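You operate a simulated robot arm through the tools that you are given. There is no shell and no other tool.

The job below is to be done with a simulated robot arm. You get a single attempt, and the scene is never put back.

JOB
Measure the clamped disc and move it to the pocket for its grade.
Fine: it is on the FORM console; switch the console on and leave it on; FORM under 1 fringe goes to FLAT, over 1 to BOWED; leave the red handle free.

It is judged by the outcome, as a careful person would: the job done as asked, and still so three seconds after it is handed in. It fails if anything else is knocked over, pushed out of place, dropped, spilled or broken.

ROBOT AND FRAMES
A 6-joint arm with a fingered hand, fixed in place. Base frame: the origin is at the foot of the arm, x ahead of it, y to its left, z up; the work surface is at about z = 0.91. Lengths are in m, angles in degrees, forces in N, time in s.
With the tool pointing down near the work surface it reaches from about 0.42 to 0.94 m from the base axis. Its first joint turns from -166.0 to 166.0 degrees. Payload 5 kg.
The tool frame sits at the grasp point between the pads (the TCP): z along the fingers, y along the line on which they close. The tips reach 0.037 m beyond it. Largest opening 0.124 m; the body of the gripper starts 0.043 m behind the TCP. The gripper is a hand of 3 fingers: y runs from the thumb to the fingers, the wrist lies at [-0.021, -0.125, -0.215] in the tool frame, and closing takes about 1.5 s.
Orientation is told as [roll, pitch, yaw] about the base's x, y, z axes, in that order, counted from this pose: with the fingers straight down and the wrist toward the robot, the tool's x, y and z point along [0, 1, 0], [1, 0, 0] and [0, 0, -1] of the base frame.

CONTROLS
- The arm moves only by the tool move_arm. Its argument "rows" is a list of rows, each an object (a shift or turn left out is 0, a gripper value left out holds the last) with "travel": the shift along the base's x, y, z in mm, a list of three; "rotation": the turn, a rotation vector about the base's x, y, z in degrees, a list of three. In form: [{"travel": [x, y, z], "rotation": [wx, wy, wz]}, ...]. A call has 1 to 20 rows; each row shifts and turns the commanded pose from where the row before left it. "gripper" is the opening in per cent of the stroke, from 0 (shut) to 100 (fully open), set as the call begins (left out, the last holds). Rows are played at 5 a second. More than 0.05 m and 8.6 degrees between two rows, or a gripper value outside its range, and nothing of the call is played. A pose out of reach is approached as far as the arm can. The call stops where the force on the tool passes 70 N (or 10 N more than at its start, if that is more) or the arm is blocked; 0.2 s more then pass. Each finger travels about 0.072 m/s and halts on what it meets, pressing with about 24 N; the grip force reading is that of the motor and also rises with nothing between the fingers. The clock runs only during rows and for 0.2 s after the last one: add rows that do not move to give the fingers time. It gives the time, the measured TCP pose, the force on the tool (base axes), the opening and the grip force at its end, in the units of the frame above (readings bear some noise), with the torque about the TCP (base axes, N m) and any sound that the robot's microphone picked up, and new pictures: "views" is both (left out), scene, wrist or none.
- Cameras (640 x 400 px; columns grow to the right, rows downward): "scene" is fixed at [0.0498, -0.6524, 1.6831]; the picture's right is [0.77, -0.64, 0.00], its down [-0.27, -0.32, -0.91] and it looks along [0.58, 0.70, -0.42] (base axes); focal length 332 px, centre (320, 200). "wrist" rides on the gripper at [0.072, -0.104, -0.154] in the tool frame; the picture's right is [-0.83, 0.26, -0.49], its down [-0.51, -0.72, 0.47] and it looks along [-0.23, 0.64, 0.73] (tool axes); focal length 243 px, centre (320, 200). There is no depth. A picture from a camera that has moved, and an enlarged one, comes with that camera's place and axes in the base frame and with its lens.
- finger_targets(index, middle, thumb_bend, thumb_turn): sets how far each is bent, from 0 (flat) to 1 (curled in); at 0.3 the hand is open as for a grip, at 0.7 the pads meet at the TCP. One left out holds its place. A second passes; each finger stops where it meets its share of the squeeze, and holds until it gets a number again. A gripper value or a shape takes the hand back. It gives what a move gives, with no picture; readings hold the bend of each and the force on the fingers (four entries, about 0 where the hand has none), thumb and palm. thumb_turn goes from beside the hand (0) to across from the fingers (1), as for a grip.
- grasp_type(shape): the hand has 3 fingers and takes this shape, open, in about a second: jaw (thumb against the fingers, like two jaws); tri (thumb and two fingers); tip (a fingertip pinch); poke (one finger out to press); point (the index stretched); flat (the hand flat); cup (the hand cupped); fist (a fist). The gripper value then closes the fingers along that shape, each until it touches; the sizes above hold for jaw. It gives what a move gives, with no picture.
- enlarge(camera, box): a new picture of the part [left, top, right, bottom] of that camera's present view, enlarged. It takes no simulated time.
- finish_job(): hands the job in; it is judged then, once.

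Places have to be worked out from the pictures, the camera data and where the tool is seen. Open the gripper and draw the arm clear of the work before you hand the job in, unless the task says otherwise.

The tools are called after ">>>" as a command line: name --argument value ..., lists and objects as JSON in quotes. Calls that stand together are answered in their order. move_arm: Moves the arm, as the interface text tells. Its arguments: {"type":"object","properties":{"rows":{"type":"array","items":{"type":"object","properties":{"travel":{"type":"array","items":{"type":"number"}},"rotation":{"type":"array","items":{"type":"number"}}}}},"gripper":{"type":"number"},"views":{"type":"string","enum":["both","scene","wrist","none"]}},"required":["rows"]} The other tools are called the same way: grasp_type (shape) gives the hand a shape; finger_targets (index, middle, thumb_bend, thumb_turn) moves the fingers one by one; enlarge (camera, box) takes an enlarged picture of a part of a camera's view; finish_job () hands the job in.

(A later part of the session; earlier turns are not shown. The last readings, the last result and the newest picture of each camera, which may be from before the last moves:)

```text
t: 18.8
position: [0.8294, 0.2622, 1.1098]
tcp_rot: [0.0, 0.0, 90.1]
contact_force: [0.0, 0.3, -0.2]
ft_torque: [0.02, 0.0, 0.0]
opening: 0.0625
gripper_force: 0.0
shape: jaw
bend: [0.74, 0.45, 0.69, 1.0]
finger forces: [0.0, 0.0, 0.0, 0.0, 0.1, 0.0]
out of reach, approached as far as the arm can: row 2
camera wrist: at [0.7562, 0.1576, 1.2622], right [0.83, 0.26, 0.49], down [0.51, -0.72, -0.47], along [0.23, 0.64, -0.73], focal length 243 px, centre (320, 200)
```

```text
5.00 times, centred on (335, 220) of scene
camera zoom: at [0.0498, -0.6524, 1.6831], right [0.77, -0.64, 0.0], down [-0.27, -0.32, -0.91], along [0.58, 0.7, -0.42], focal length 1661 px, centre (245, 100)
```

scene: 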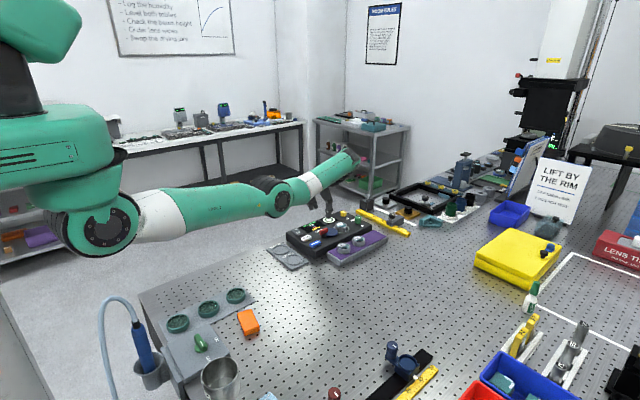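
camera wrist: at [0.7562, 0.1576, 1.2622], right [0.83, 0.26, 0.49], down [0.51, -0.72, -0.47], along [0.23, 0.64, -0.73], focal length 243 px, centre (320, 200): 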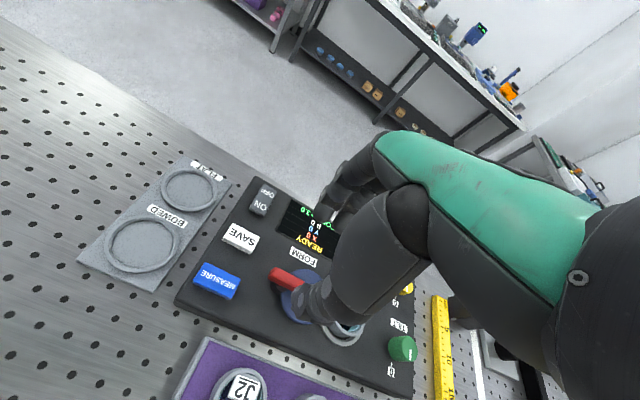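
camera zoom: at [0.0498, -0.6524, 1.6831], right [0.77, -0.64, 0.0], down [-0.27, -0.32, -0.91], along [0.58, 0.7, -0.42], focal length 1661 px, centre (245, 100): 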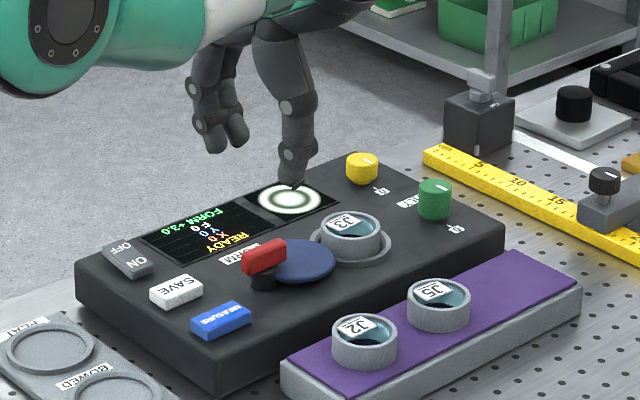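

That pose with yaw 90 is at the arm's reach limit, so I'll back off to yaw 70, which is reachable at the handle. Gripping there should also nudge the bar clockwise, the way I want to turn it. I'll rotate back 20° and descend to just above the handle.

>>> move_arm --rows '[{"travel": [0, 0, 0], "rotation": [0, 0, -7]}, {"travel": [0, 0, 0], "rotation": [0, 0, -7]}, {"travel": [0, 0, 0], "rotation": [0, 0, -6]}, {"travel": [0, 0, -25]}, {"travel": [0, 0, -25]}, {"travel": [0, 0, 0]}]' --gripper 50 --views "wrist"

>>> enlarge --camera "wrist" --box '[240, 140, 440, 340]'

>>> enlarge --camera "scene" --box '[295, 180, 375, 260]'

```text
t: 20.2
position: [0.8278, 0.259, 1.0593]
tcp_rot: [-0.1, 0.0, 70.0]
contact_force: [0.3, 1.1, -0.9]
ft_torque: [0.01, 0.0, -0.02]
opening: 0.0626
gripper_force: 0.0
shape: jaw
bend: [0.74, 0.45, 0.69, 1.0]
finger forces: [0.1, 0.0, 0.0, 0.0, 0.1, 0.0]
camera wrist: at [0.7257, 0.1867, 1.2123], right [0.87, -0.04, 0.49], down [0.23, -0.85, -0.47], along [0.44, 0.52, -0.73], focal length 243 px, centre (320, 200)
```

wrist: 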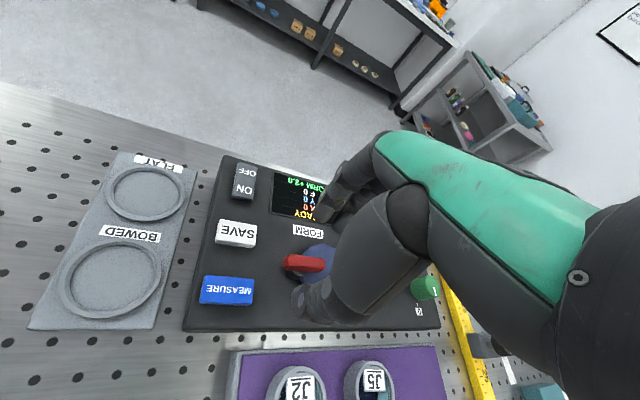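

```text
2.00 times, centred on (340, 240) of wrist
camera zoom: at [0.7257, 0.1867, 1.2123], right [0.87, -0.04, 0.49], down [0.23, -0.85, -0.47], along [0.44, 0.52, -0.73], focal length 485 px, centre (280, 120)
```

zoom: 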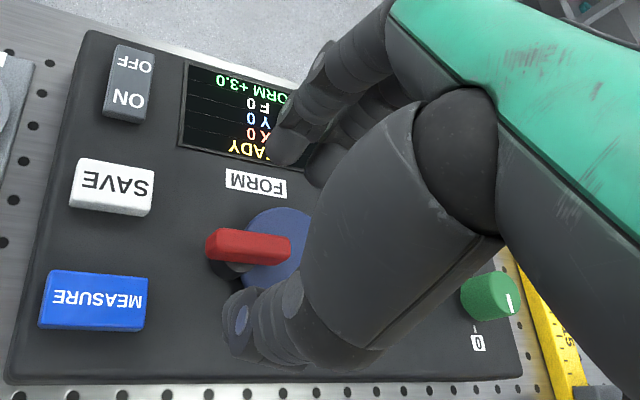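

```text
5.00 times, centred on (335, 220) of scene
camera zoom: at [0.0498, -0.6524, 1.6831], right [0.77, -0.64, 0.0], down [-0.27, -0.32, -0.91], along [0.58, 0.7, -0.42], focal length 1661 px, centre (245, 100)
```

zoom: 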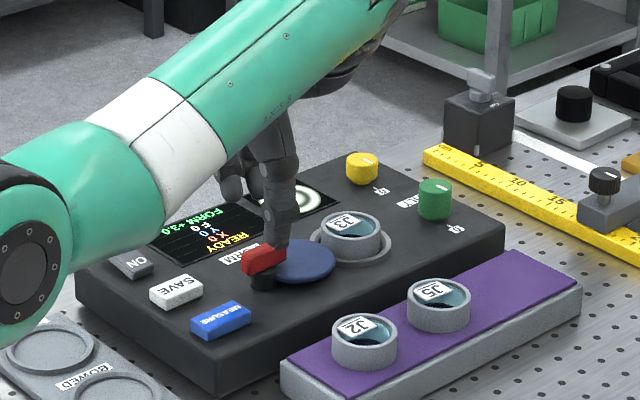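

The bar centre computes to about (0.840, 0.265) and the TCP is at (0.828, 0.259), so I'll shift +12, +6 and descend to where the tips sit just above the bar.

>>> move_arm --rows '[{"travel": [12, 6, 0]}, {"travel": [0, 0, -20]}, {"travel": [0, 0, -10]}, {"travel": [0, 0, 0]}]' --gripper 50 --views "none"

>>> enlarge --camera "wrist" --box '[260, 140, 400, 280]'

>>> enlarge --camera "scene" --box '[305, 190, 365, 250]'

```text
t: 21.2
position: [0.8419, 0.2654, 1.0297]
tcp_rot: [0.0, 0.0, 70.0]
contact_force: [0.2, 0.3, 0.4]
ft_torque: [-0.01, 0.03, -0.02]
opening: 0.0623
gripper_force: 0.0
shape: jaw
bend: [0.74, 0.45, 0.69, 1.0]
finger forces: [0.0, 0.0, 0.0, 0.0, 0.0, 0.1]
```

```text
2.86 times, centred on (330, 210) of wrist
camera zoom: at [0.7369, 0.1928, 1.1819], right [0.87, -0.04, 0.49], down [0.23, -0.85, -0.47], along [0.44, 0.52, -0.73], focal length 693 px, centre (291, 171)
```

zoom: 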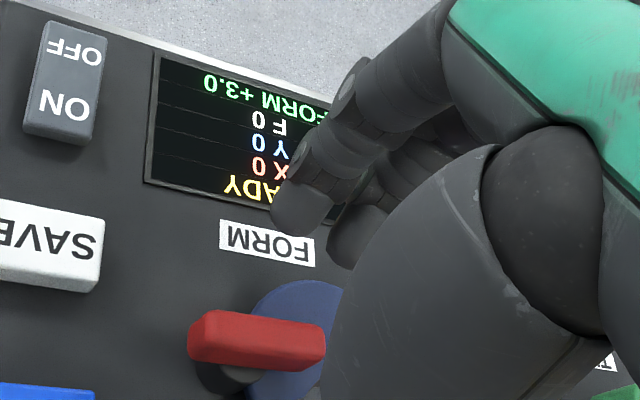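

```text
6.67 times, centred on (335, 220) of scene
camera zoom: at [0.0498, -0.6524, 1.6831], right [0.77, -0.64, 0.0], down [-0.27, -0.32, -0.91], along [0.58, 0.7, -0.42], focal length 2215 px, centre (220, 67)
```

zoom: 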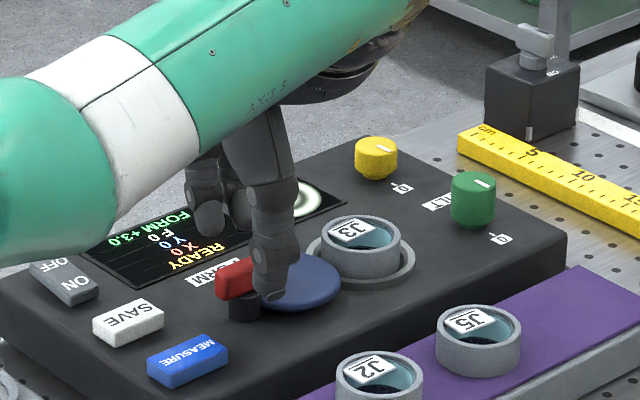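

>>> enlarge --camera "wrist" --box '[250, 180, 370, 320]'

>>> enlarge --camera "scene" --box '[325, 210, 355, 240]'

```text
2.86 times, centred on (310, 250) of wrist
camera zoom: at [0.7369, 0.1928, 1.1819], right [0.87, -0.04, 0.49], down [0.23, -0.85, -0.47], along [0.44, 0.52, -0.73], focal length 693 px, centre (349, 57)
```

zoom: 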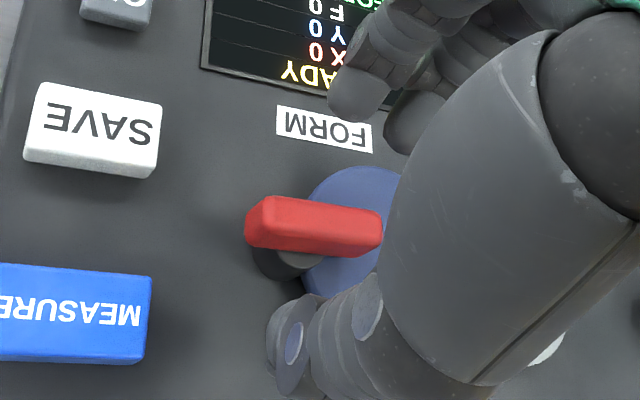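

```text
13.33 times, centred on (340, 225) of scene
camera zoom: at [0.0498, -0.6524, 1.6831], right [0.77, -0.64, 0.0], down [-0.27, -0.32, -0.91], along [0.58, 0.7, -0.42], focal length 4430 px, centre (53, -133)
```

zoom: 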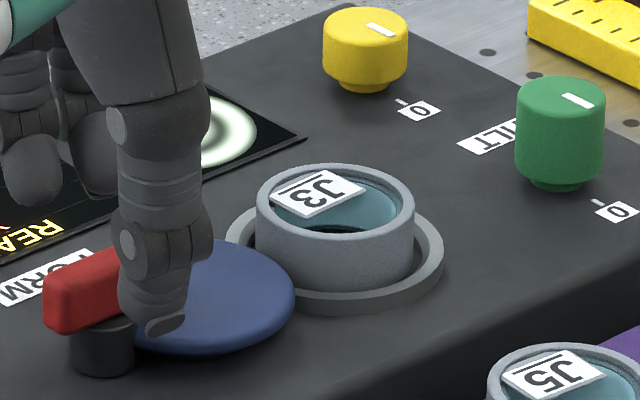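

The thumb tip is on the -y side of the bar and the fingers on the +y side, straddling it. The bar spans roughly z 0.969–0.984, so I'll lower another 15 mm and check the force before closing.

>>> move_arm --rows '[{"travel": [0, 0, -6]}, {"travel": [0, 0, -5]}, {"travel": [0, 0, -4]}, {"travel": [0, 0, 0]}]' --gripper 50 --views "none"

>>> enlarge --camera "scene" --box '[325, 210, 355, 240]'

>>> enlarge --camera "wrist" --box '[250, 180, 370, 320]'

```text
t: 22.2
position: [0.8406, 0.2665, 1.0141]
tcp_rot: [0.0, 0.0, 70.0]
contact_force: [0.5, -0.6, 0.7]
ft_torque: [0.01, 0.06, -0.03]
opening: 0.0624
gripper_force: 0.2
shape: jaw
bend: [0.74, 0.45, 0.69, 1.0]
finger forces: [0.0, 0.1, 0.1, 0.0, 0.0, 0.0]
```

```text
13.33 times, centred on (340, 225) of scene
camera zoom: at [0.0498, -0.6524, 1.6831], right [0.77, -0.64, 0.0], down [-0.27, -0.32, -0.91], along [0.58, 0.7, -0.42], focal length 4430 px, centre (53, -133)
```

zoom: 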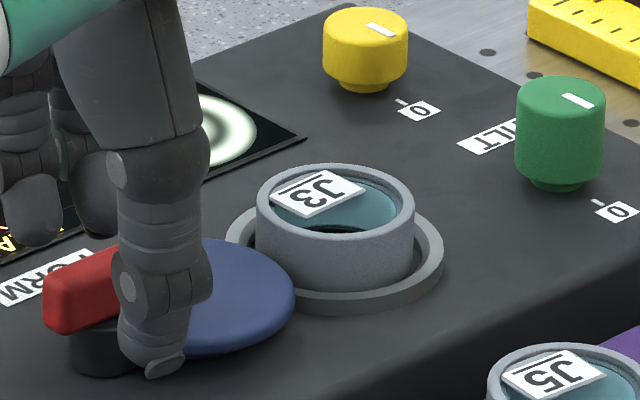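

```text
2.86 times, centred on (310, 250) of wrist
camera zoom: at [0.7376, 0.1934, 1.1668], right [0.87, -0.04, 0.49], down [0.23, -0.85, -0.47], along [0.44, 0.52, -0.73], focal length 693 px, centre (349, 57)
```

zoom: 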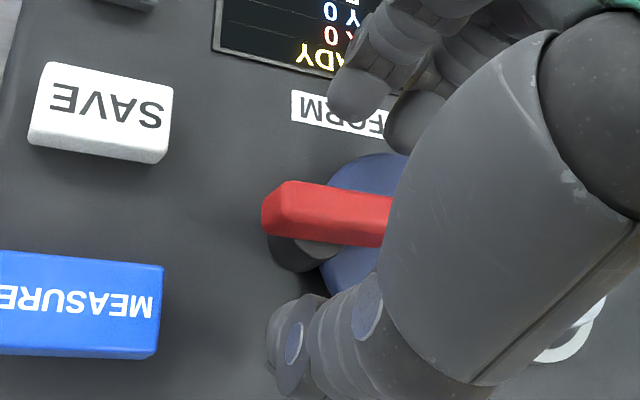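

No contact yet and the bar sits between thumb and fingers. Closing on it now and giving it time.

>>> move_arm --rows '[{"travel": [0, 0, 0]}, {"travel": [0, 0, 0]}, {"travel": [0, 0, 0]}, {"travel": [0, 0, 0]}, {"travel": [0, 0, 0]}, {"travel": [0, 0, 0]}]' --gripper 5 --views "none"

>>> enlarge --camera "scene" --box '[315, 200, 365, 250]'

>>> enlarge --camera "wrist" --box '[250, 180, 370, 320]'

```text
t: 23.6
position: [0.8406, 0.266, 1.0136]
tcp_rot: [0.0, 0.0, 70.0]
contact_force: [0.5, 0.2, -1.0]
ft_torque: [0.04, -0.03, 0.03]
opening: 0.0102
gripper_force: 23.9
shape: jaw
bend: [0.7, 0.63, 0.73, 1.0]
finger forces: [13.9, 6.2, 0.1, 0.1, 20.5, 0.1]
```

```text
8.00 times, centred on (340, 225) of scene
camera zoom: at [0.0498, -0.6524, 1.6831], right [0.77, -0.64, 0.0], down [-0.27, -0.32, -0.91], along [0.58, 0.7, -0.42], focal length 2658 px, centre (160, 0)
```

zoom: 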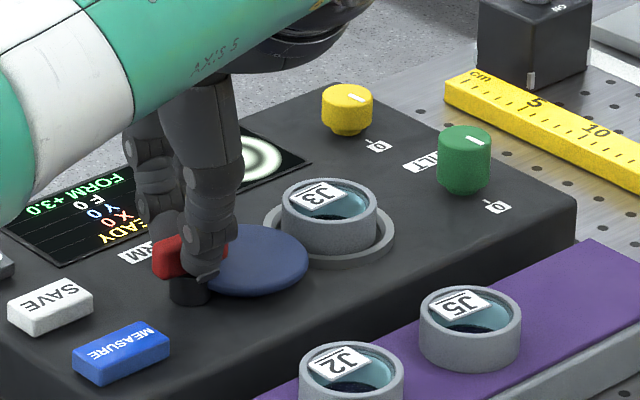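

```text
2.86 times, centred on (310, 250) of wrist
camera zoom: at [0.7376, 0.1933, 1.1665], right [0.87, -0.04, 0.49], down [0.23, -0.85, -0.47], along [0.44, 0.52, -0.73], focal length 693 px, centre (349, 57)
```

zoom: 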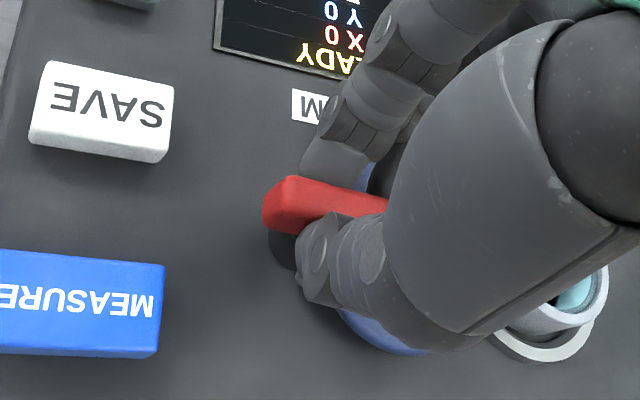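

The bar is gripped (index 14 N, middle 6 N, thumb 20 N). I'll twist clockwise 20° first and watch the force, torque and pictures.

>>> move_arm --rows '[{"rotation": [0, 0, -5]}, {"rotation": [0, 0, -5]}, {"rotation": [0, 0, -5]}, {"rotation": [0, 0, -5]}, {"travel": [0, 0, 0]}]' --views "none"

>>> enlarge --camera "scene" --box '[315, 200, 365, 250]'

>>> enlarge --camera "wrist" --box '[250, 180, 370, 320]'

```text
t: 24.8
position: [0.8424, 0.2666, 1.0129]
tcp_rot: [-0.1, 0.0, 50.0]
contact_force: [-0.9, -6.3, -1.5]
ft_torque: [-0.14, 0.0, 0.06]
opening: 0.0098
gripper_force: 24.0
shape: jaw
bend: [0.7, 0.64, 0.73, 1.0]
finger forces: [13.0, 5.5, 0.0, 0.1, 23.9, 0.0]
```

```text
8.00 times, centred on (340, 225) of scene
camera zoom: at [0.0498, -0.6524, 1.6831], right [0.77, -0.64, 0.0], down [-0.27, -0.32, -0.91], along [0.58, 0.7, -0.42], focal length 2658 px, centre (160, 0)
```

zoom: 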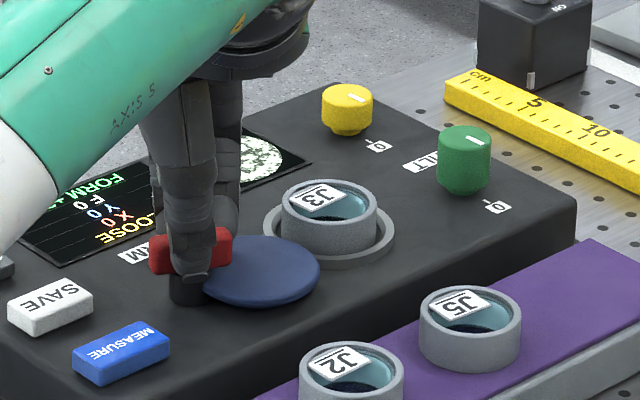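

```text
2.86 times, centred on (310, 250) of wrist
camera zoom: at [0.7193, 0.2334, 1.1665], right [0.8, -0.33, 0.49], down [-0.08, -0.88, -0.47], along [0.59, 0.34, -0.73], focal length 693 px, centre (349, 57)
```

zoom: 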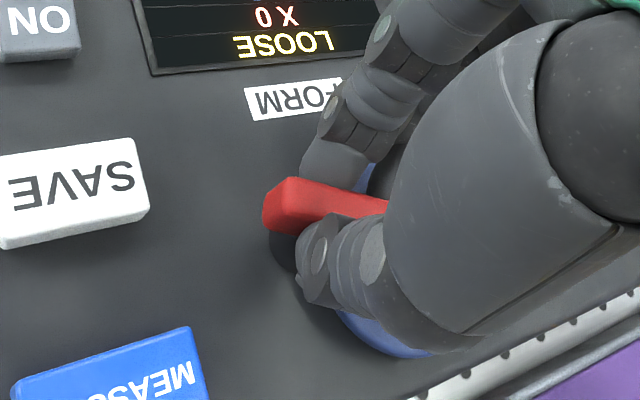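

The handle turns freely and the status now reads LOOSE, so clockwise is the releasing direction. I'll continue to about 90° of turn so the cam clears J3 fully.

>>> move_arm --rows '[{"rotation": [0, 0, -6]}, {"rotation": [0, 0, -6]}, {"rotation": [0, 0, -6]}, {"rotation": [0, 0, -6]}, {"rotation": [0, 0, -6]}, {"rotation": [0, 0, -6]}, {"travel": [0, 0, 0]}]' --views "none"

>>> enlarge --camera "scene" --box '[315, 200, 365, 250]'

```text
t: 26.4
position: [0.842, 0.2666, 1.0133]
tcp_rot: [0.0, 0.0, 13.9]
contact_force: [3.6, -9.2, -2.7]
ft_torque: [-0.25, -0.19, 0.01]
opening: 0.0098
gripper_force: 24.4
shape: jaw
bend: [0.7, 0.64, 0.73, 1.0]
finger forces: [13.2, 6.9, 0.0, 0.0, 21.5, 0.0]
```

```text
8.00 times, centred on (340, 225) of scene
camera zoom: at [0.0498, -0.6524, 1.6831], right [0.77, -0.64, 0.0], down [-0.27, -0.32, -0.91], along [0.58, 0.7, -0.42], focal length 2658 px, centre (160, 0)
```

zoom: 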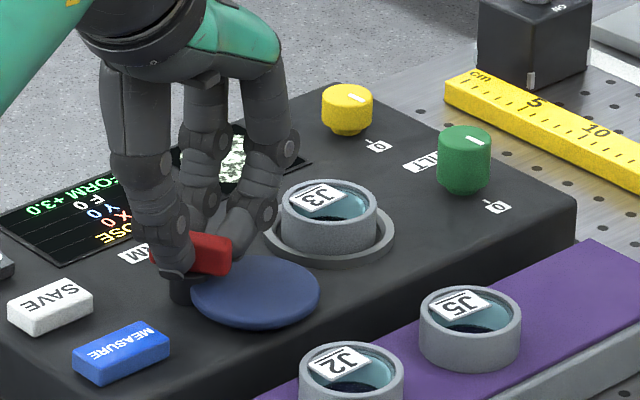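

56° turned, with only light forces, and the fingers still clear J3. I'll continue the remaining 36°.

>>> move_arm --rows '[{"rotation": [0, 0, -6]}, {"rotation": [0, 0, -6]}, {"rotation": [0, 0, -6]}, {"rotation": [0, 0, -6]}, {"rotation": [0, 0, -6]}, {"rotation": [0, 0, -6]}, {"travel": [0, 0, 0]}]' --views "none"

>>> enlarge --camera "scene" --box '[315, 200, 365, 250]'

>>> enlarge --camera "wrist" --box '[240, 120, 400, 280]'

```text
t: 28.0
position: [0.8407, 0.2676, 1.0136]
tcp_rot: [0.0, 0.1, -22.1]
contact_force: [4.9, -7.5, -4.7]
ft_torque: [-0.27, -0.24, 0.22]
opening: 0.01
gripper_force: 23.8
shape: jaw
bend: [0.7, 0.62, 0.73, 1.0]
finger forces: [12.0, 11.9, 0.0, 0.0, 19.1, 0.0]
```

```text
8.00 times, centred on (340, 225) of scene
camera zoom: at [0.0498, -0.6524, 1.6831], right [0.77, -0.64, 0.0], down [-0.27, -0.32, -0.91], along [0.58, 0.7, -0.42], focal length 2658 px, centre (160, 0)
```

zoom: 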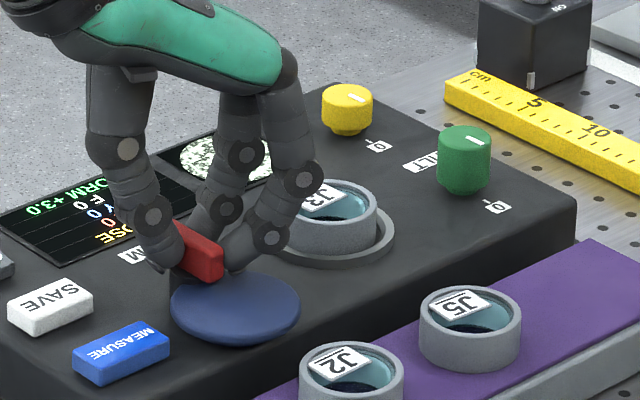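

```text
2.50 times, centred on (320, 200) of wrist
camera zoom: at [0.7722, 0.3733, 1.1667], right [-0.07, -0.87, 0.49], down [-0.86, -0.2, -0.47], along [0.51, -0.46, -0.73], focal length 606 px, centre (320, 200)
```

zoom: 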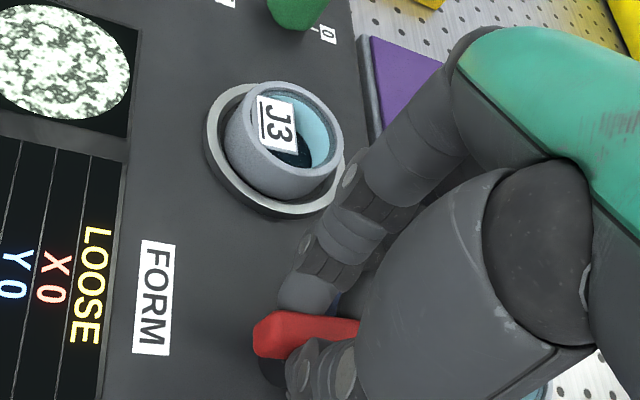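

The handle has turned about 92°, the cam now points toward -y and is clear of J3, and the display says LOOSE. I'll open the fingers part way and lift straight up off the handle.

>>> move_arm --rows '[{"travel": [0, 0, 0]}, {"travel": [0, 0, 0]}, {"travel": [0, 0, 0]}, {"travel": [0, 0, 0]}, {"travel": [0, 0, 15]}, {"travel": [0, 0, 25]}, {"travel": [0, 0, 30]}, {"travel": [0, 0, 30]}, {"travel": [0, 0, 0]}]' --gripper 45 --views "none"

>>> enlarge --camera "scene" --box '[315, 200, 365, 250]'

>>> enlarge --camera "wrist" --box '[200, 120, 400, 320]'

```text
t: 30.0
position: [0.8403, 0.2669, 1.1135]
tcp_rot: [0.0, 0.0, -22.1]
contact_force: [0.3, -0.2, 0.4]
ft_torque: [-0.01, 0.03, -0.01]
opening: 0.0552
gripper_force: 0.1
shape: jaw
bend: [0.74, 0.47, 0.71, 1.0]
finger forces: [0.0, 0.0, 0.0, 0.0, 0.0, 0.1]
```

```text
8.00 times, centred on (340, 225) of scene
camera zoom: at [0.0498, -0.6524, 1.6831], right [0.77, -0.64, 0.0], down [-0.27, -0.32, -0.91], along [0.58, 0.7, -0.42], focal length 2658 px, centre (160, 0)
```

zoom: 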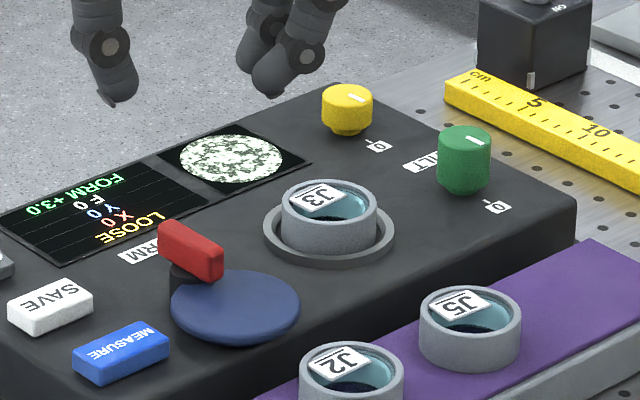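

```text
2.00 times, centred on (300, 220) of wrist
camera zoom: at [0.7721, 0.3737, 1.2658], right [-0.07, -0.87, 0.49], down [-0.86, -0.2, -0.47], along [0.51, -0.46, -0.73], focal length 485 px, centre (360, 160)
```

zoom: 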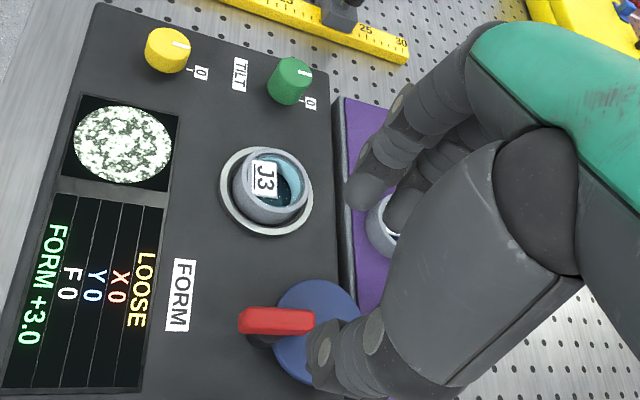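

The cam is clear and the handle sits along y. J3's rim centre triangulates to about (0.9365, 0.2665), top z about 0.974, about 52 mm across. Straight down would be just past the reach, so I'll use yaw 0 with an 8° outward tilt and open to about 0.08 m, moving to a hover above J3.

>>> move_arm --rows '[{"travel": [0, 0, 0], "rotation": [0, 0, 7.4]}, {"travel": [0, 0, 0], "rotation": [0, 0, 7.4]}, {"travel": [0, 0, 0], "rotation": [0, 0, 7.3]}, {"travel": [20, 0, 0], "rotation": [0, -4, 0]}, {"travel": [25, 0, 0], "rotation": [0, -4, 0]}, {"travel": [25, 0, 0]}, {"travel": [22, 0, 0]}, {"travel": [0, 0, -25]}, {"travel": [0, 0, 0]}]' --gripper 66 --views "wrist"

>>> enlarge --camera "scene" --box '[310, 170, 380, 250]'

>>> enlarge --camera "wrist" --box '[240, 120, 400, 320]'

```text
t: 32.0
position: [0.9333, 0.2661, 1.0886]
tcp_rot: [0.1, -8.0, 0.1]
contact_force: [-0.3, -0.7, -0.1]
ft_torque: [0.03, 0.02, 0.02]
opening: 0.0817
gripper_force: 0.0
shape: jaw
bend: [0.28, 0.39, 0.61, 1.0]
finger forces: [0.0, 0.0, 0.0, 0.0, 0.0, 0.0]
camera wrist: at [0.8091, 0.3373, 1.225], right [0.19, -0.83, 0.52], down [-0.65, -0.51, -0.57], along [0.74, -0.23, -0.64], focal length 243 px, centre (320, 200)
```

wrist: 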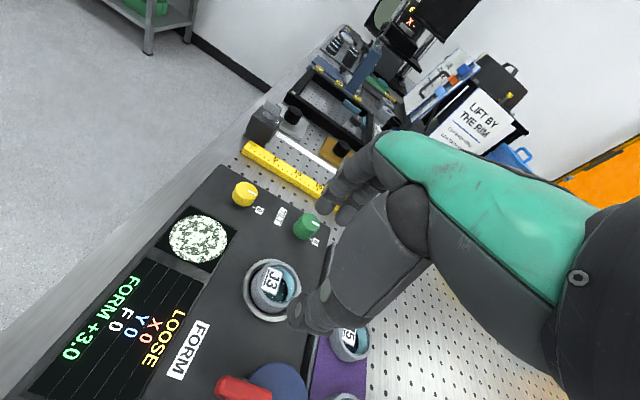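

```text
5.00 times, centred on (345, 210) of scene
camera zoom: at [0.0498, -0.6524, 1.6831], right [0.77, -0.64, 0.0], down [-0.27, -0.32, -0.91], along [0.58, 0.7, -0.42], focal length 1661 px, centre (195, 150)
```

zoom: 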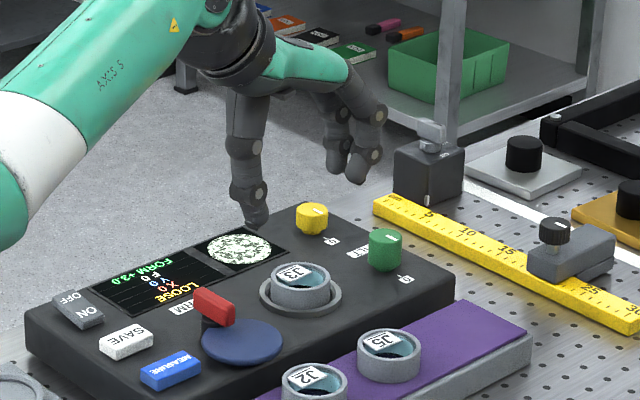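

```text
2.00 times, centred on (320, 220) of wrist
camera zoom: at [0.8091, 0.3373, 1.225], right [0.19, -0.83, 0.52], down [-0.65, -0.51, -0.57], along [0.74, -0.23, -0.64], focal length 485 px, centre (320, 160)
```

zoom: 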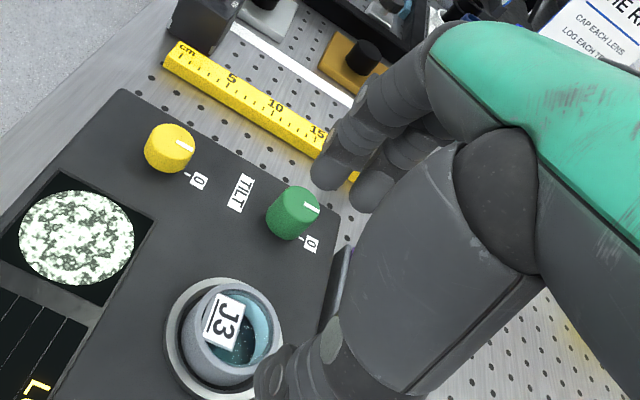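

>>> enlarge --camera "wrist" --box '[235, 245, 315, 335]'

>>> enlarge --camera "scene" --box '[340, 195, 380, 245]'

```text
4.44 times, centred on (275, 290) of wrist
camera zoom: at [0.8091, 0.3373, 1.225], right [0.19, -0.83, 0.52], down [-0.65, -0.51, -0.57], along [0.74, -0.23, -0.64], focal length 1078 px, centre (520, -200)
```

zoom: 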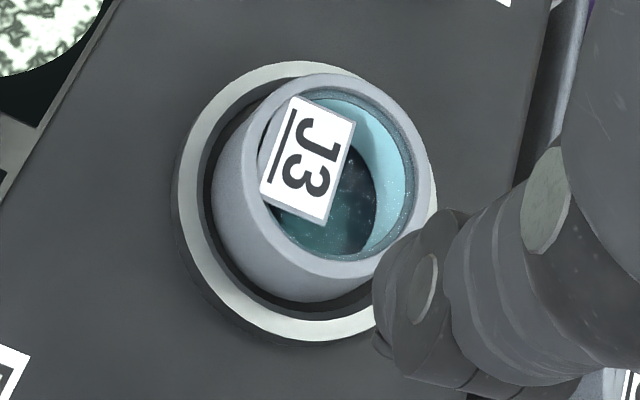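

```text
8.00 times, centred on (360, 220) of scene
camera zoom: at [0.0498, -0.6524, 1.6831], right [0.77, -0.64, 0.0], down [-0.27, -0.32, -0.91], along [0.58, 0.7, -0.42], focal length 2658 px, centre (0, 40)
```

zoom: 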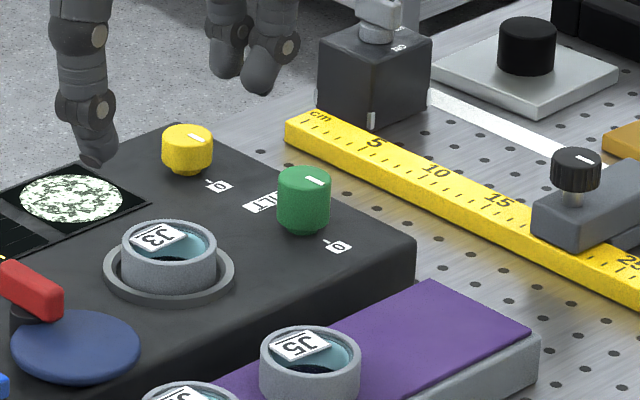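

J3 is centred on the jaw axis to within about 2 mm in both views. I'll descend straight down to where the tips are level with the rim top and check.

>>> move_arm --rows '[{"travel": [0, -1, -25]}, {"travel": [0, 0, -25]}, {"travel": [0, 0, -20]}, {"travel": [0, 0, -6]}, {"travel": [0, 0, 0]}]' --gripper 66 --views "none"

>>> enlarge --camera "scene" --box '[325, 205, 375, 245]'

>>> enlarge --camera "wrist" --box '[250, 140, 370, 280]'

```text
t: 33.2
position: [0.9347, 0.2647, 1.0123]
tcp_rot: [0.0, -8.0, 0.0]
contact_force: [0.4, 0.2, 0.1]
ft_torque: [0.02, 0.01, -0.01]
opening: 0.0814
gripper_force: 0.1
shape: jaw
bend: [0.28, 0.39, 0.61, 1.0]
finger forces: [0.1, 0.1, 0.0, 0.0, 0.0, 0.1]
```

```text
10.00 times, centred on (350, 225) of scene
camera zoom: at [0.0498, -0.6524, 1.6831], right [0.77, -0.64, 0.0], down [-0.27, -0.32, -0.91], along [0.58, 0.7, -0.42], focal length 3322 px, centre (20, -50)
```

zoom: 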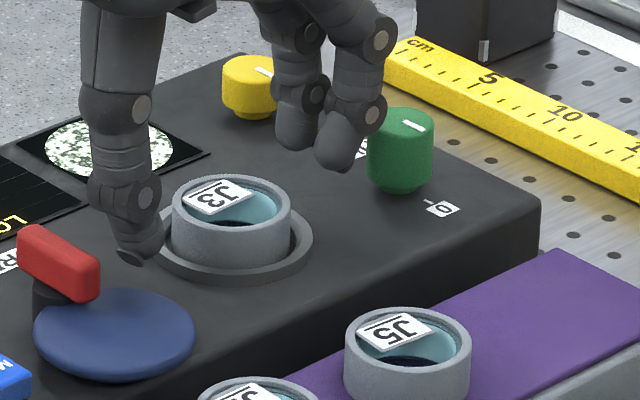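

```text
2.86 times, centred on (310, 210) of wrist
camera zoom: at [0.8095, 0.3377, 1.1496], right [0.19, -0.83, 0.52], down [-0.65, -0.51, -0.57], along [0.74, -0.23, -0.64], focal length 693 px, centre (349, 171)
```

zoom: 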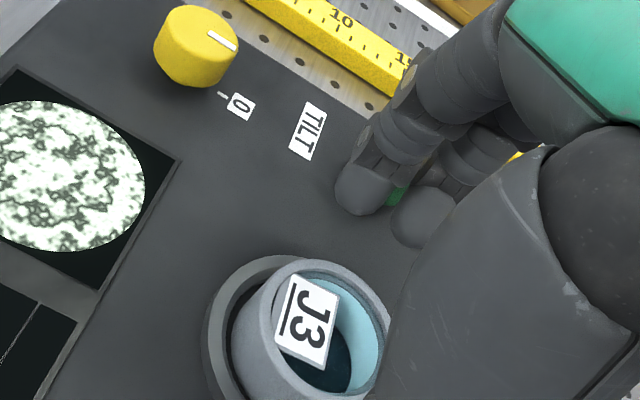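

Both jaws straddle J3 with room on each side. With the 8° tilt the far fingers sit about 15 mm higher than the thumb, so I'll cut the tilt to 5° and lower by about 13 mm so all tips overlap the ring wall while staying above the seat.

>>> move_arm --rows '[{"travel": [2, 0, 0], "rotation": [0, 3, 0]}, {"travel": [0, 0, -5]}, {"travel": [0, 0, -4]}, {"travel": [0, 0, -3]}, {"travel": [0, 0, 0]}]' --gripper 66 --views "none"

>>> enlarge --camera "scene" --box '[325, 205, 375, 245]'

>>> enlarge --camera "wrist" --box '[250, 140, 370, 280]'

```text
t: 34.4
position: [0.9351, 0.2658, 1.0012]
tcp_rot: [-0.1, -5.0, 0.1]
contact_force: [0.4, -0.3, -0.8]
ft_torque: [-0.02, -0.01, -0.03]
opening: 0.0816
gripper_force: 0.0
shape: jaw
bend: [0.28, 0.39, 0.61, 1.0]
finger forces: [0.0, 0.0, 0.0, 0.1, 0.0, 0.0]
```

```text
10.00 times, centred on (350, 225) of scene
camera zoom: at [0.0498, -0.6524, 1.6831], right [0.77, -0.64, 0.0], down [-0.27, -0.32, -0.91], along [0.58, 0.7, -0.42], focal length 3322 px, centre (20, -50)
```

zoom: 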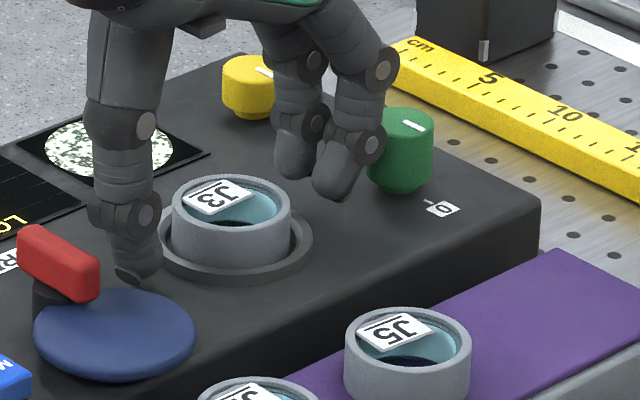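

```text
2.86 times, centred on (310, 210) of wrist
camera zoom: at [0.8178, 0.3378, 1.1443], right [0.22, -0.83, 0.51], down [-0.68, -0.51, -0.53], along [0.7, -0.23, -0.67], focal length 693 px, centre (349, 171)
```

zoom: 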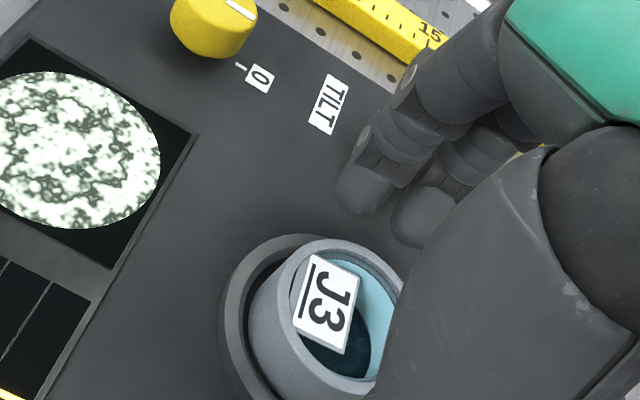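

The pose is reachable with no contact. I'll lower 3 mm more and close gently on the rim.

>>> move_arm --rows '[{"travel": [0, 0, -3]}, {"travel": [0, 0, 0]}]' --gripper 66 --views "none"

>>> move_arm --rows '[{"travel": [0, 0, 0]}, {"travel": [0, 0, 0]}, {"travel": [0, 0, 0]}, {"travel": [0, 0, 0]}, {"travel": [0, 0, 0]}]' --gripper 48 --views "none"

>>> enlarge --camera "scene" --box '[325, 205, 375, 245]'

>>> enlarge --camera "wrist" --box '[250, 140, 370, 280]'

```text
t: 35.0
position: [0.9358, 0.2666, 0.9984]
tcp_rot: [0.1, -5.2, 0.1]
contact_force: [0.3, -1.0, 1.9]
ft_torque: [0.02, 0.07, 0.03]
opening: 0.0814
gripper_force: 0.1
shape: jaw
bend: [0.28, 0.39, 0.61, 1.0]
finger forces: [0.0, 0.0, 0.0, 0.0, 2.1, 0.0]
```

```text
t: 36.2
position: [0.9353, 0.2659, 0.997]
tcp_rot: [0.0, -4.9, 0.1]
contact_force: [-0.4, 1.2, 3.1]
ft_torque: [0.02, 0.15, 0.02]
opening: 0.0608
gripper_force: 0.1
shape: jaw
bend: [0.74, 0.46, 0.69, 1.0]
finger forces: [0.0, 0.0, 0.1, 0.1, 2.8, 0.0]
```

```text
10.00 times, centred on (350, 225) of scene
camera zoom: at [0.0498, -0.6524, 1.6831], right [0.77, -0.64, 0.0], down [-0.27, -0.32, -0.91], along [0.58, 0.7, -0.42], focal length 3322 px, centre (20, -50)
```

zoom: 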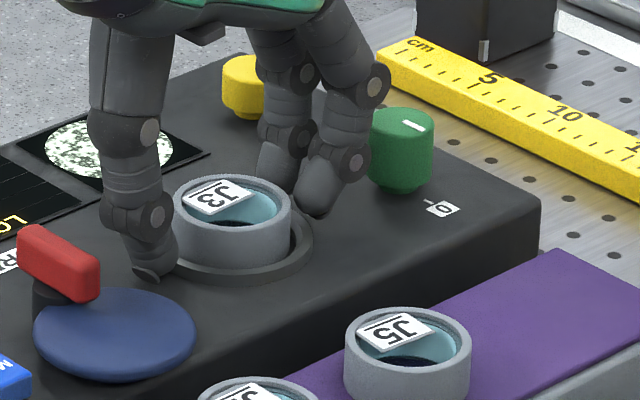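

```text
2.86 times, centred on (310, 210) of wrist
camera zoom: at [0.8177, 0.3381, 1.1409], right [0.22, -0.83, 0.51], down [-0.68, -0.51, -0.53], along [0.7, -0.23, -0.67], focal length 693 px, centre (349, 171)
```

zoom: 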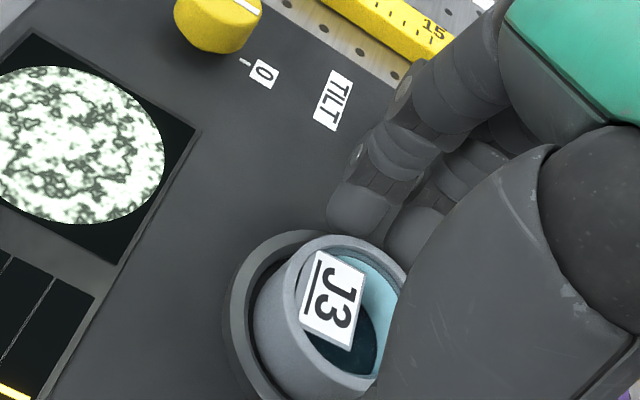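

The thumb tip is just resting on the seat ring (about 3 N up), so I'll raise 2 mm and then close on the rim.

>>> move_arm --rows '[{"travel": [0, 0, 2]}, {"travel": [0, 0, 0]}]' --gripper 48 --views "none"

>>> move_arm --rows '[{"travel": [0, 0, 0]}, {"travel": [0, 0, 0]}, {"travel": [0, 0, 0]}, {"travel": [0, 0, 0]}, {"travel": [0, 0, 0]}]' --gripper 25 --views "none"

>>> enlarge --camera "scene" --box '[325, 205, 375, 245]'

>>> enlarge --camera "wrist" --box '[250, 140, 370, 280]'

```text
t: 36.8
position: [0.9354, 0.2673, 0.9987]
tcp_rot: [-0.1, -4.9, 0.1]
contact_force: [-0.7, 1.1, 0.1]
ft_torque: [-0.01, 0.03, 0.03]
opening: 0.06
gripper_force: 0.1
shape: jaw
bend: [0.74, 0.46, 0.7, 1.0]
finger forces: [0.0, 0.0, 0.1, 0.0, 0.0, 0.0]
```

```text
t: 38.0
position: [0.9351, 0.2664, 0.9991]
tcp_rot: [0.0, -4.9, 0.2]
contact_force: [-0.6, 0.8, 1.6]
ft_torque: [0.02, 0.08, -0.01]
opening: 0.0436
gripper_force: 23.9
shape: jaw
bend: [0.74, 0.53, 0.73, 1.0]
finger forces: [13.8, 6.9, 0.0, 0.1, 21.9, 0.1]
```

```text
10.00 times, centred on (350, 225) of scene
camera zoom: at [0.0498, -0.6524, 1.6831], right [0.77, -0.64, 0.0], down [-0.27, -0.32, -0.91], along [0.58, 0.7, -0.42], focal length 3322 px, centre (20, -50)
```

zoom: 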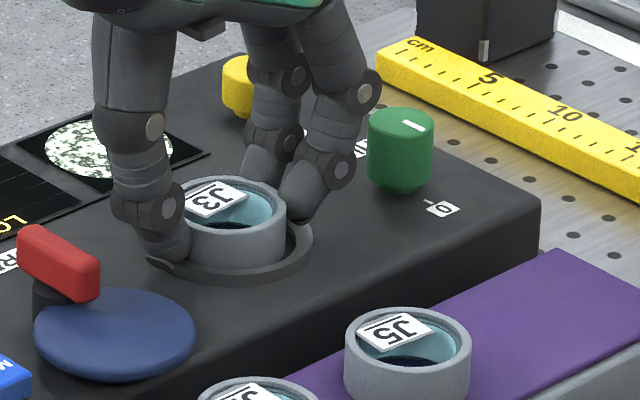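

```text
2.86 times, centred on (310, 210) of wrist
camera zoom: at [0.8181, 0.3385, 1.1428], right [0.22, -0.83, 0.51], down [-0.68, -0.51, -0.53], along [0.7, -0.23, -0.67], focal length 693 px, centre (349, 171)
```

zoom: 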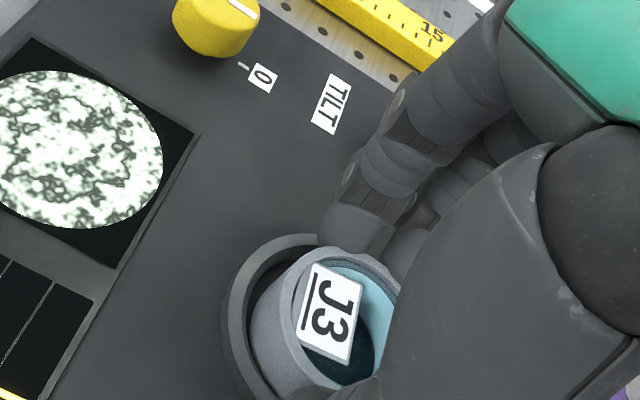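

J3 is held at a 0.0436 m opening with all three digits pressing on the outer wall. I'll lift a few millimetres slowly and check the hold.

>>> move_arm --rows '[{"travel": [0, 0, 3]}, {"travel": [0, 0, 4]}, {"travel": [0, 0, 5]}, {"travel": [0, 0, 8]}, {"travel": [0, 0, 0]}]' --gripper 15 --views "none"

>>> enlarge --camera "scene" --box '[325, 200, 375, 240]'

>>> enlarge --camera "wrist" --box '[250, 140, 370, 280]'

```text
t: 39.2
position: [0.9342, 0.2676, 1.0196]
tcp_rot: [0.0, -4.9, 0.1]
contact_force: [-0.6, 0.3, -1.2]
ft_torque: [0.02, -0.01, 0.03]
opening: 0.0438
gripper_force: 23.9
shape: jaw
bend: [0.74, 0.53, 0.73, 1.0]
finger forces: [14.0, 7.2, 0.0, 0.0, 21.5, 0.1]
```

```text
10.00 times, centred on (350, 220) of scene
camera zoom: at [0.0498, -0.6524, 1.6831], right [0.77, -0.64, 0.0], down [-0.27, -0.32, -0.91], along [0.58, 0.7, -0.42], focal length 3322 px, centre (20, 0)
```

zoom: 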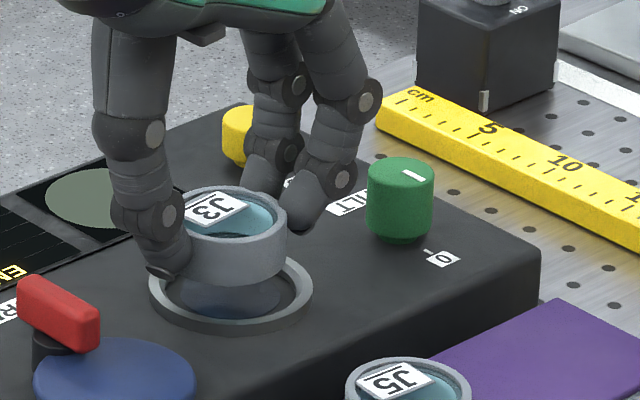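

```text
2.86 times, centred on (310, 210) of wrist
camera zoom: at [0.8181, 0.3391, 1.1627], right [0.22, -0.83, 0.51], down [-0.68, -0.51, -0.53], along [0.7, -0.23, -0.67], focal length 693 px, centre (349, 171)
```

zoom: 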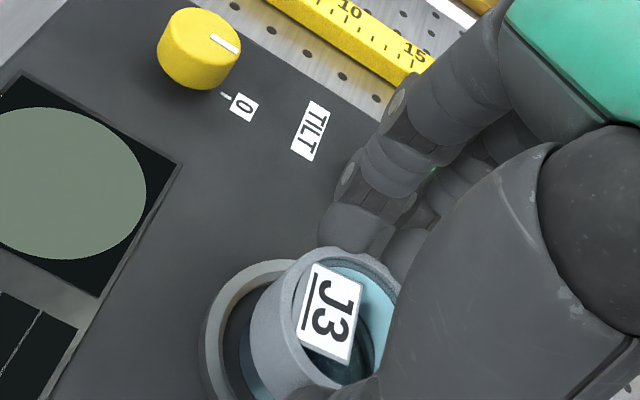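

J3 is lifted clear of the seat and hanging level. I'll raise it well above the handle and then carry it back over the pocket tray.

>>> move_arm --rows '[{"travel": [0, 0, 15]}, {"travel": [0, 0, 20]}, {"travel": [0, 0, 25]}, {"travel": [0, 0, 25]}, {"travel": [-15, 0, 15]}, {"travel": [-25, -1, 0]}, {"travel": [-25, -1, 0]}, {"travel": [-25, -1, 0]}, {"travel": [-25, -1, 0]}, {"travel": [-25, -2, 0]}, {"travel": [-25, -2, 0]}, {"travel": [-25, -2, 0]}, {"travel": [-25, -2, 0]}, {"travel": [-25, 0, 0]}, {"travel": [-15, 0, 0]}, {"travel": [0, 0, 0]}]' --gripper 15 --views "both"

>>> enlarge --camera "scene" --box '[250, 180, 350, 280]'

>>> enlarge --camera "wrist" --box '[180, 160, 380, 360]'

```text
t: 42.6
position: [0.6804, 0.2532, 1.1196]
tcp_rot: [0.0, -5.0, 0.1]
contact_force: [1.0, -0.1, -0.8]
ft_torque: [0.0, -0.02, 0.0]
opening: 0.0433
gripper_force: 24.2
shape: jaw
bend: [0.74, 0.53, 0.73, 1.0]
finger forces: [13.8, 7.1, 0.1, 0.1, 21.0, 0.0]
camera wrist: at [0.5629, 0.3261, 1.2633], right [0.22, -0.83, 0.51], down [-0.68, -0.51, -0.53], along [0.7, -0.23, -0.67], focal length 243 px, centre (320, 200)
```

scene: 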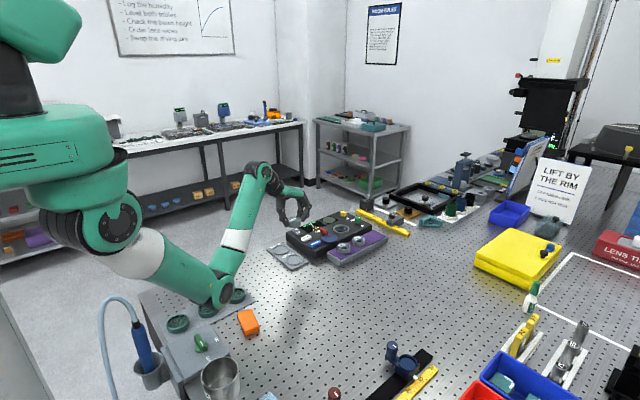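
wrist: 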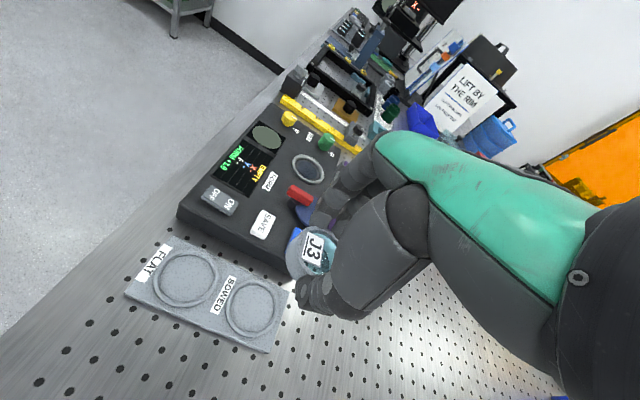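

```text
4.00 times, centred on (300, 230) of scene
camera zoom: at [0.0498, -0.6524, 1.6831], right [0.77, -0.64, 0.0], down [-0.27, -0.32, -0.91], along [0.58, 0.7, -0.42], focal length 1329 px, centre (400, 80)
```

zoom: 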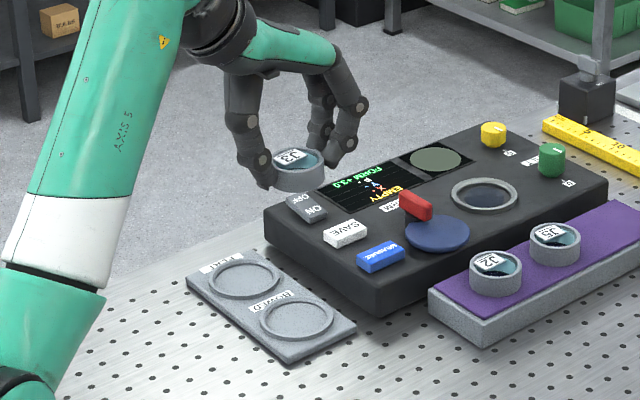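

```text
2.00 times, centred on (280, 260) of wrist
camera zoom: at [0.5629, 0.3261, 1.2633], right [0.22, -0.83, 0.51], down [-0.68, -0.51, -0.53], along [0.7, -0.23, -0.67], focal length 485 px, centre (400, 80)
```

zoom: 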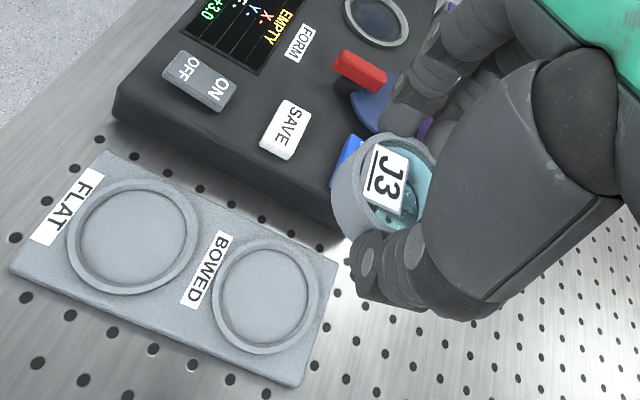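

>>> enlarge --camera "wrist" --box '[280, 210, 360, 290]'

>>> enlarge --camera "wrist" --box '[210, 250, 310, 350]'

>>> enlarge --camera "scene" --box '[265, 205, 345, 285]'

```text
5.00 times, centred on (320, 250) of wrist
camera zoom: at [0.5629, 0.3261, 1.2633], right [0.22, -0.83, 0.51], down [-0.68, -0.51, -0.53], along [0.7, -0.23, -0.67], focal length 1213 px, centre (320, -50)
```

zoom: 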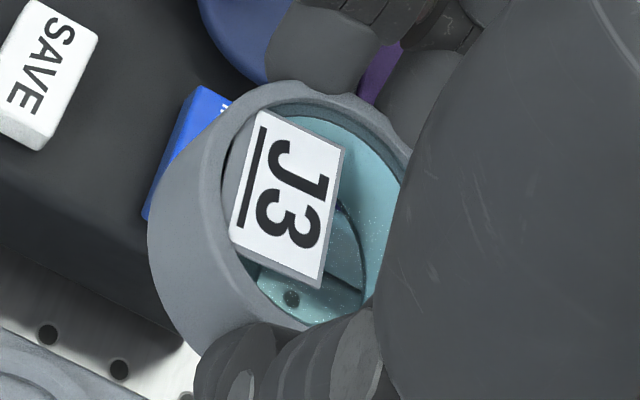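

```text
4.00 times, centred on (260, 300) of wrist
camera zoom: at [0.5629, 0.3261, 1.2633], right [0.22, -0.83, 0.51], down [-0.68, -0.51, -0.53], along [0.7, -0.23, -0.67], focal length 970 px, centre (560, -200)
```

zoom: 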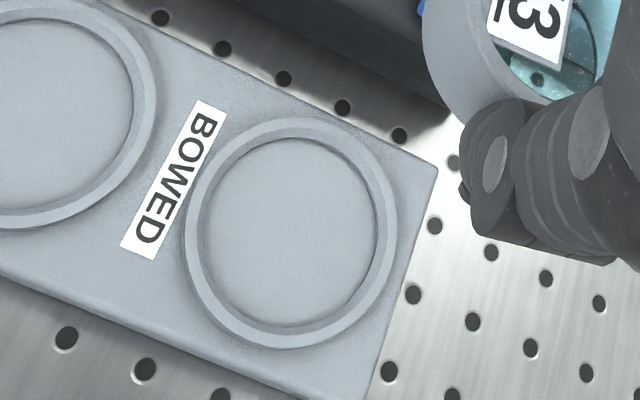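

```text
5.00 times, centred on (305, 245) of scene
camera zoom: at [0.0498, -0.6524, 1.6831], right [0.77, -0.64, 0.0], down [-0.27, -0.32, -0.91], along [0.58, 0.7, -0.42], focal length 1661 px, centre (395, -25)
```

zoom: 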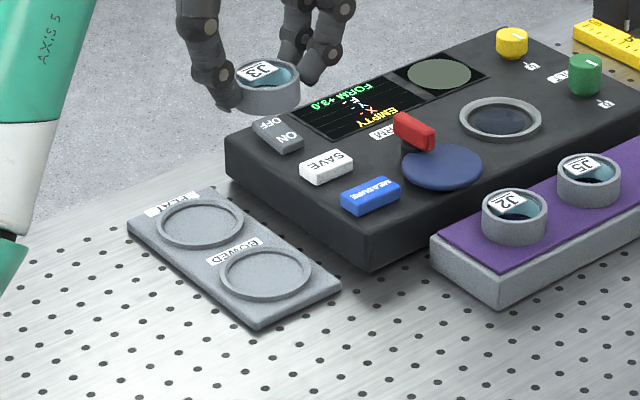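

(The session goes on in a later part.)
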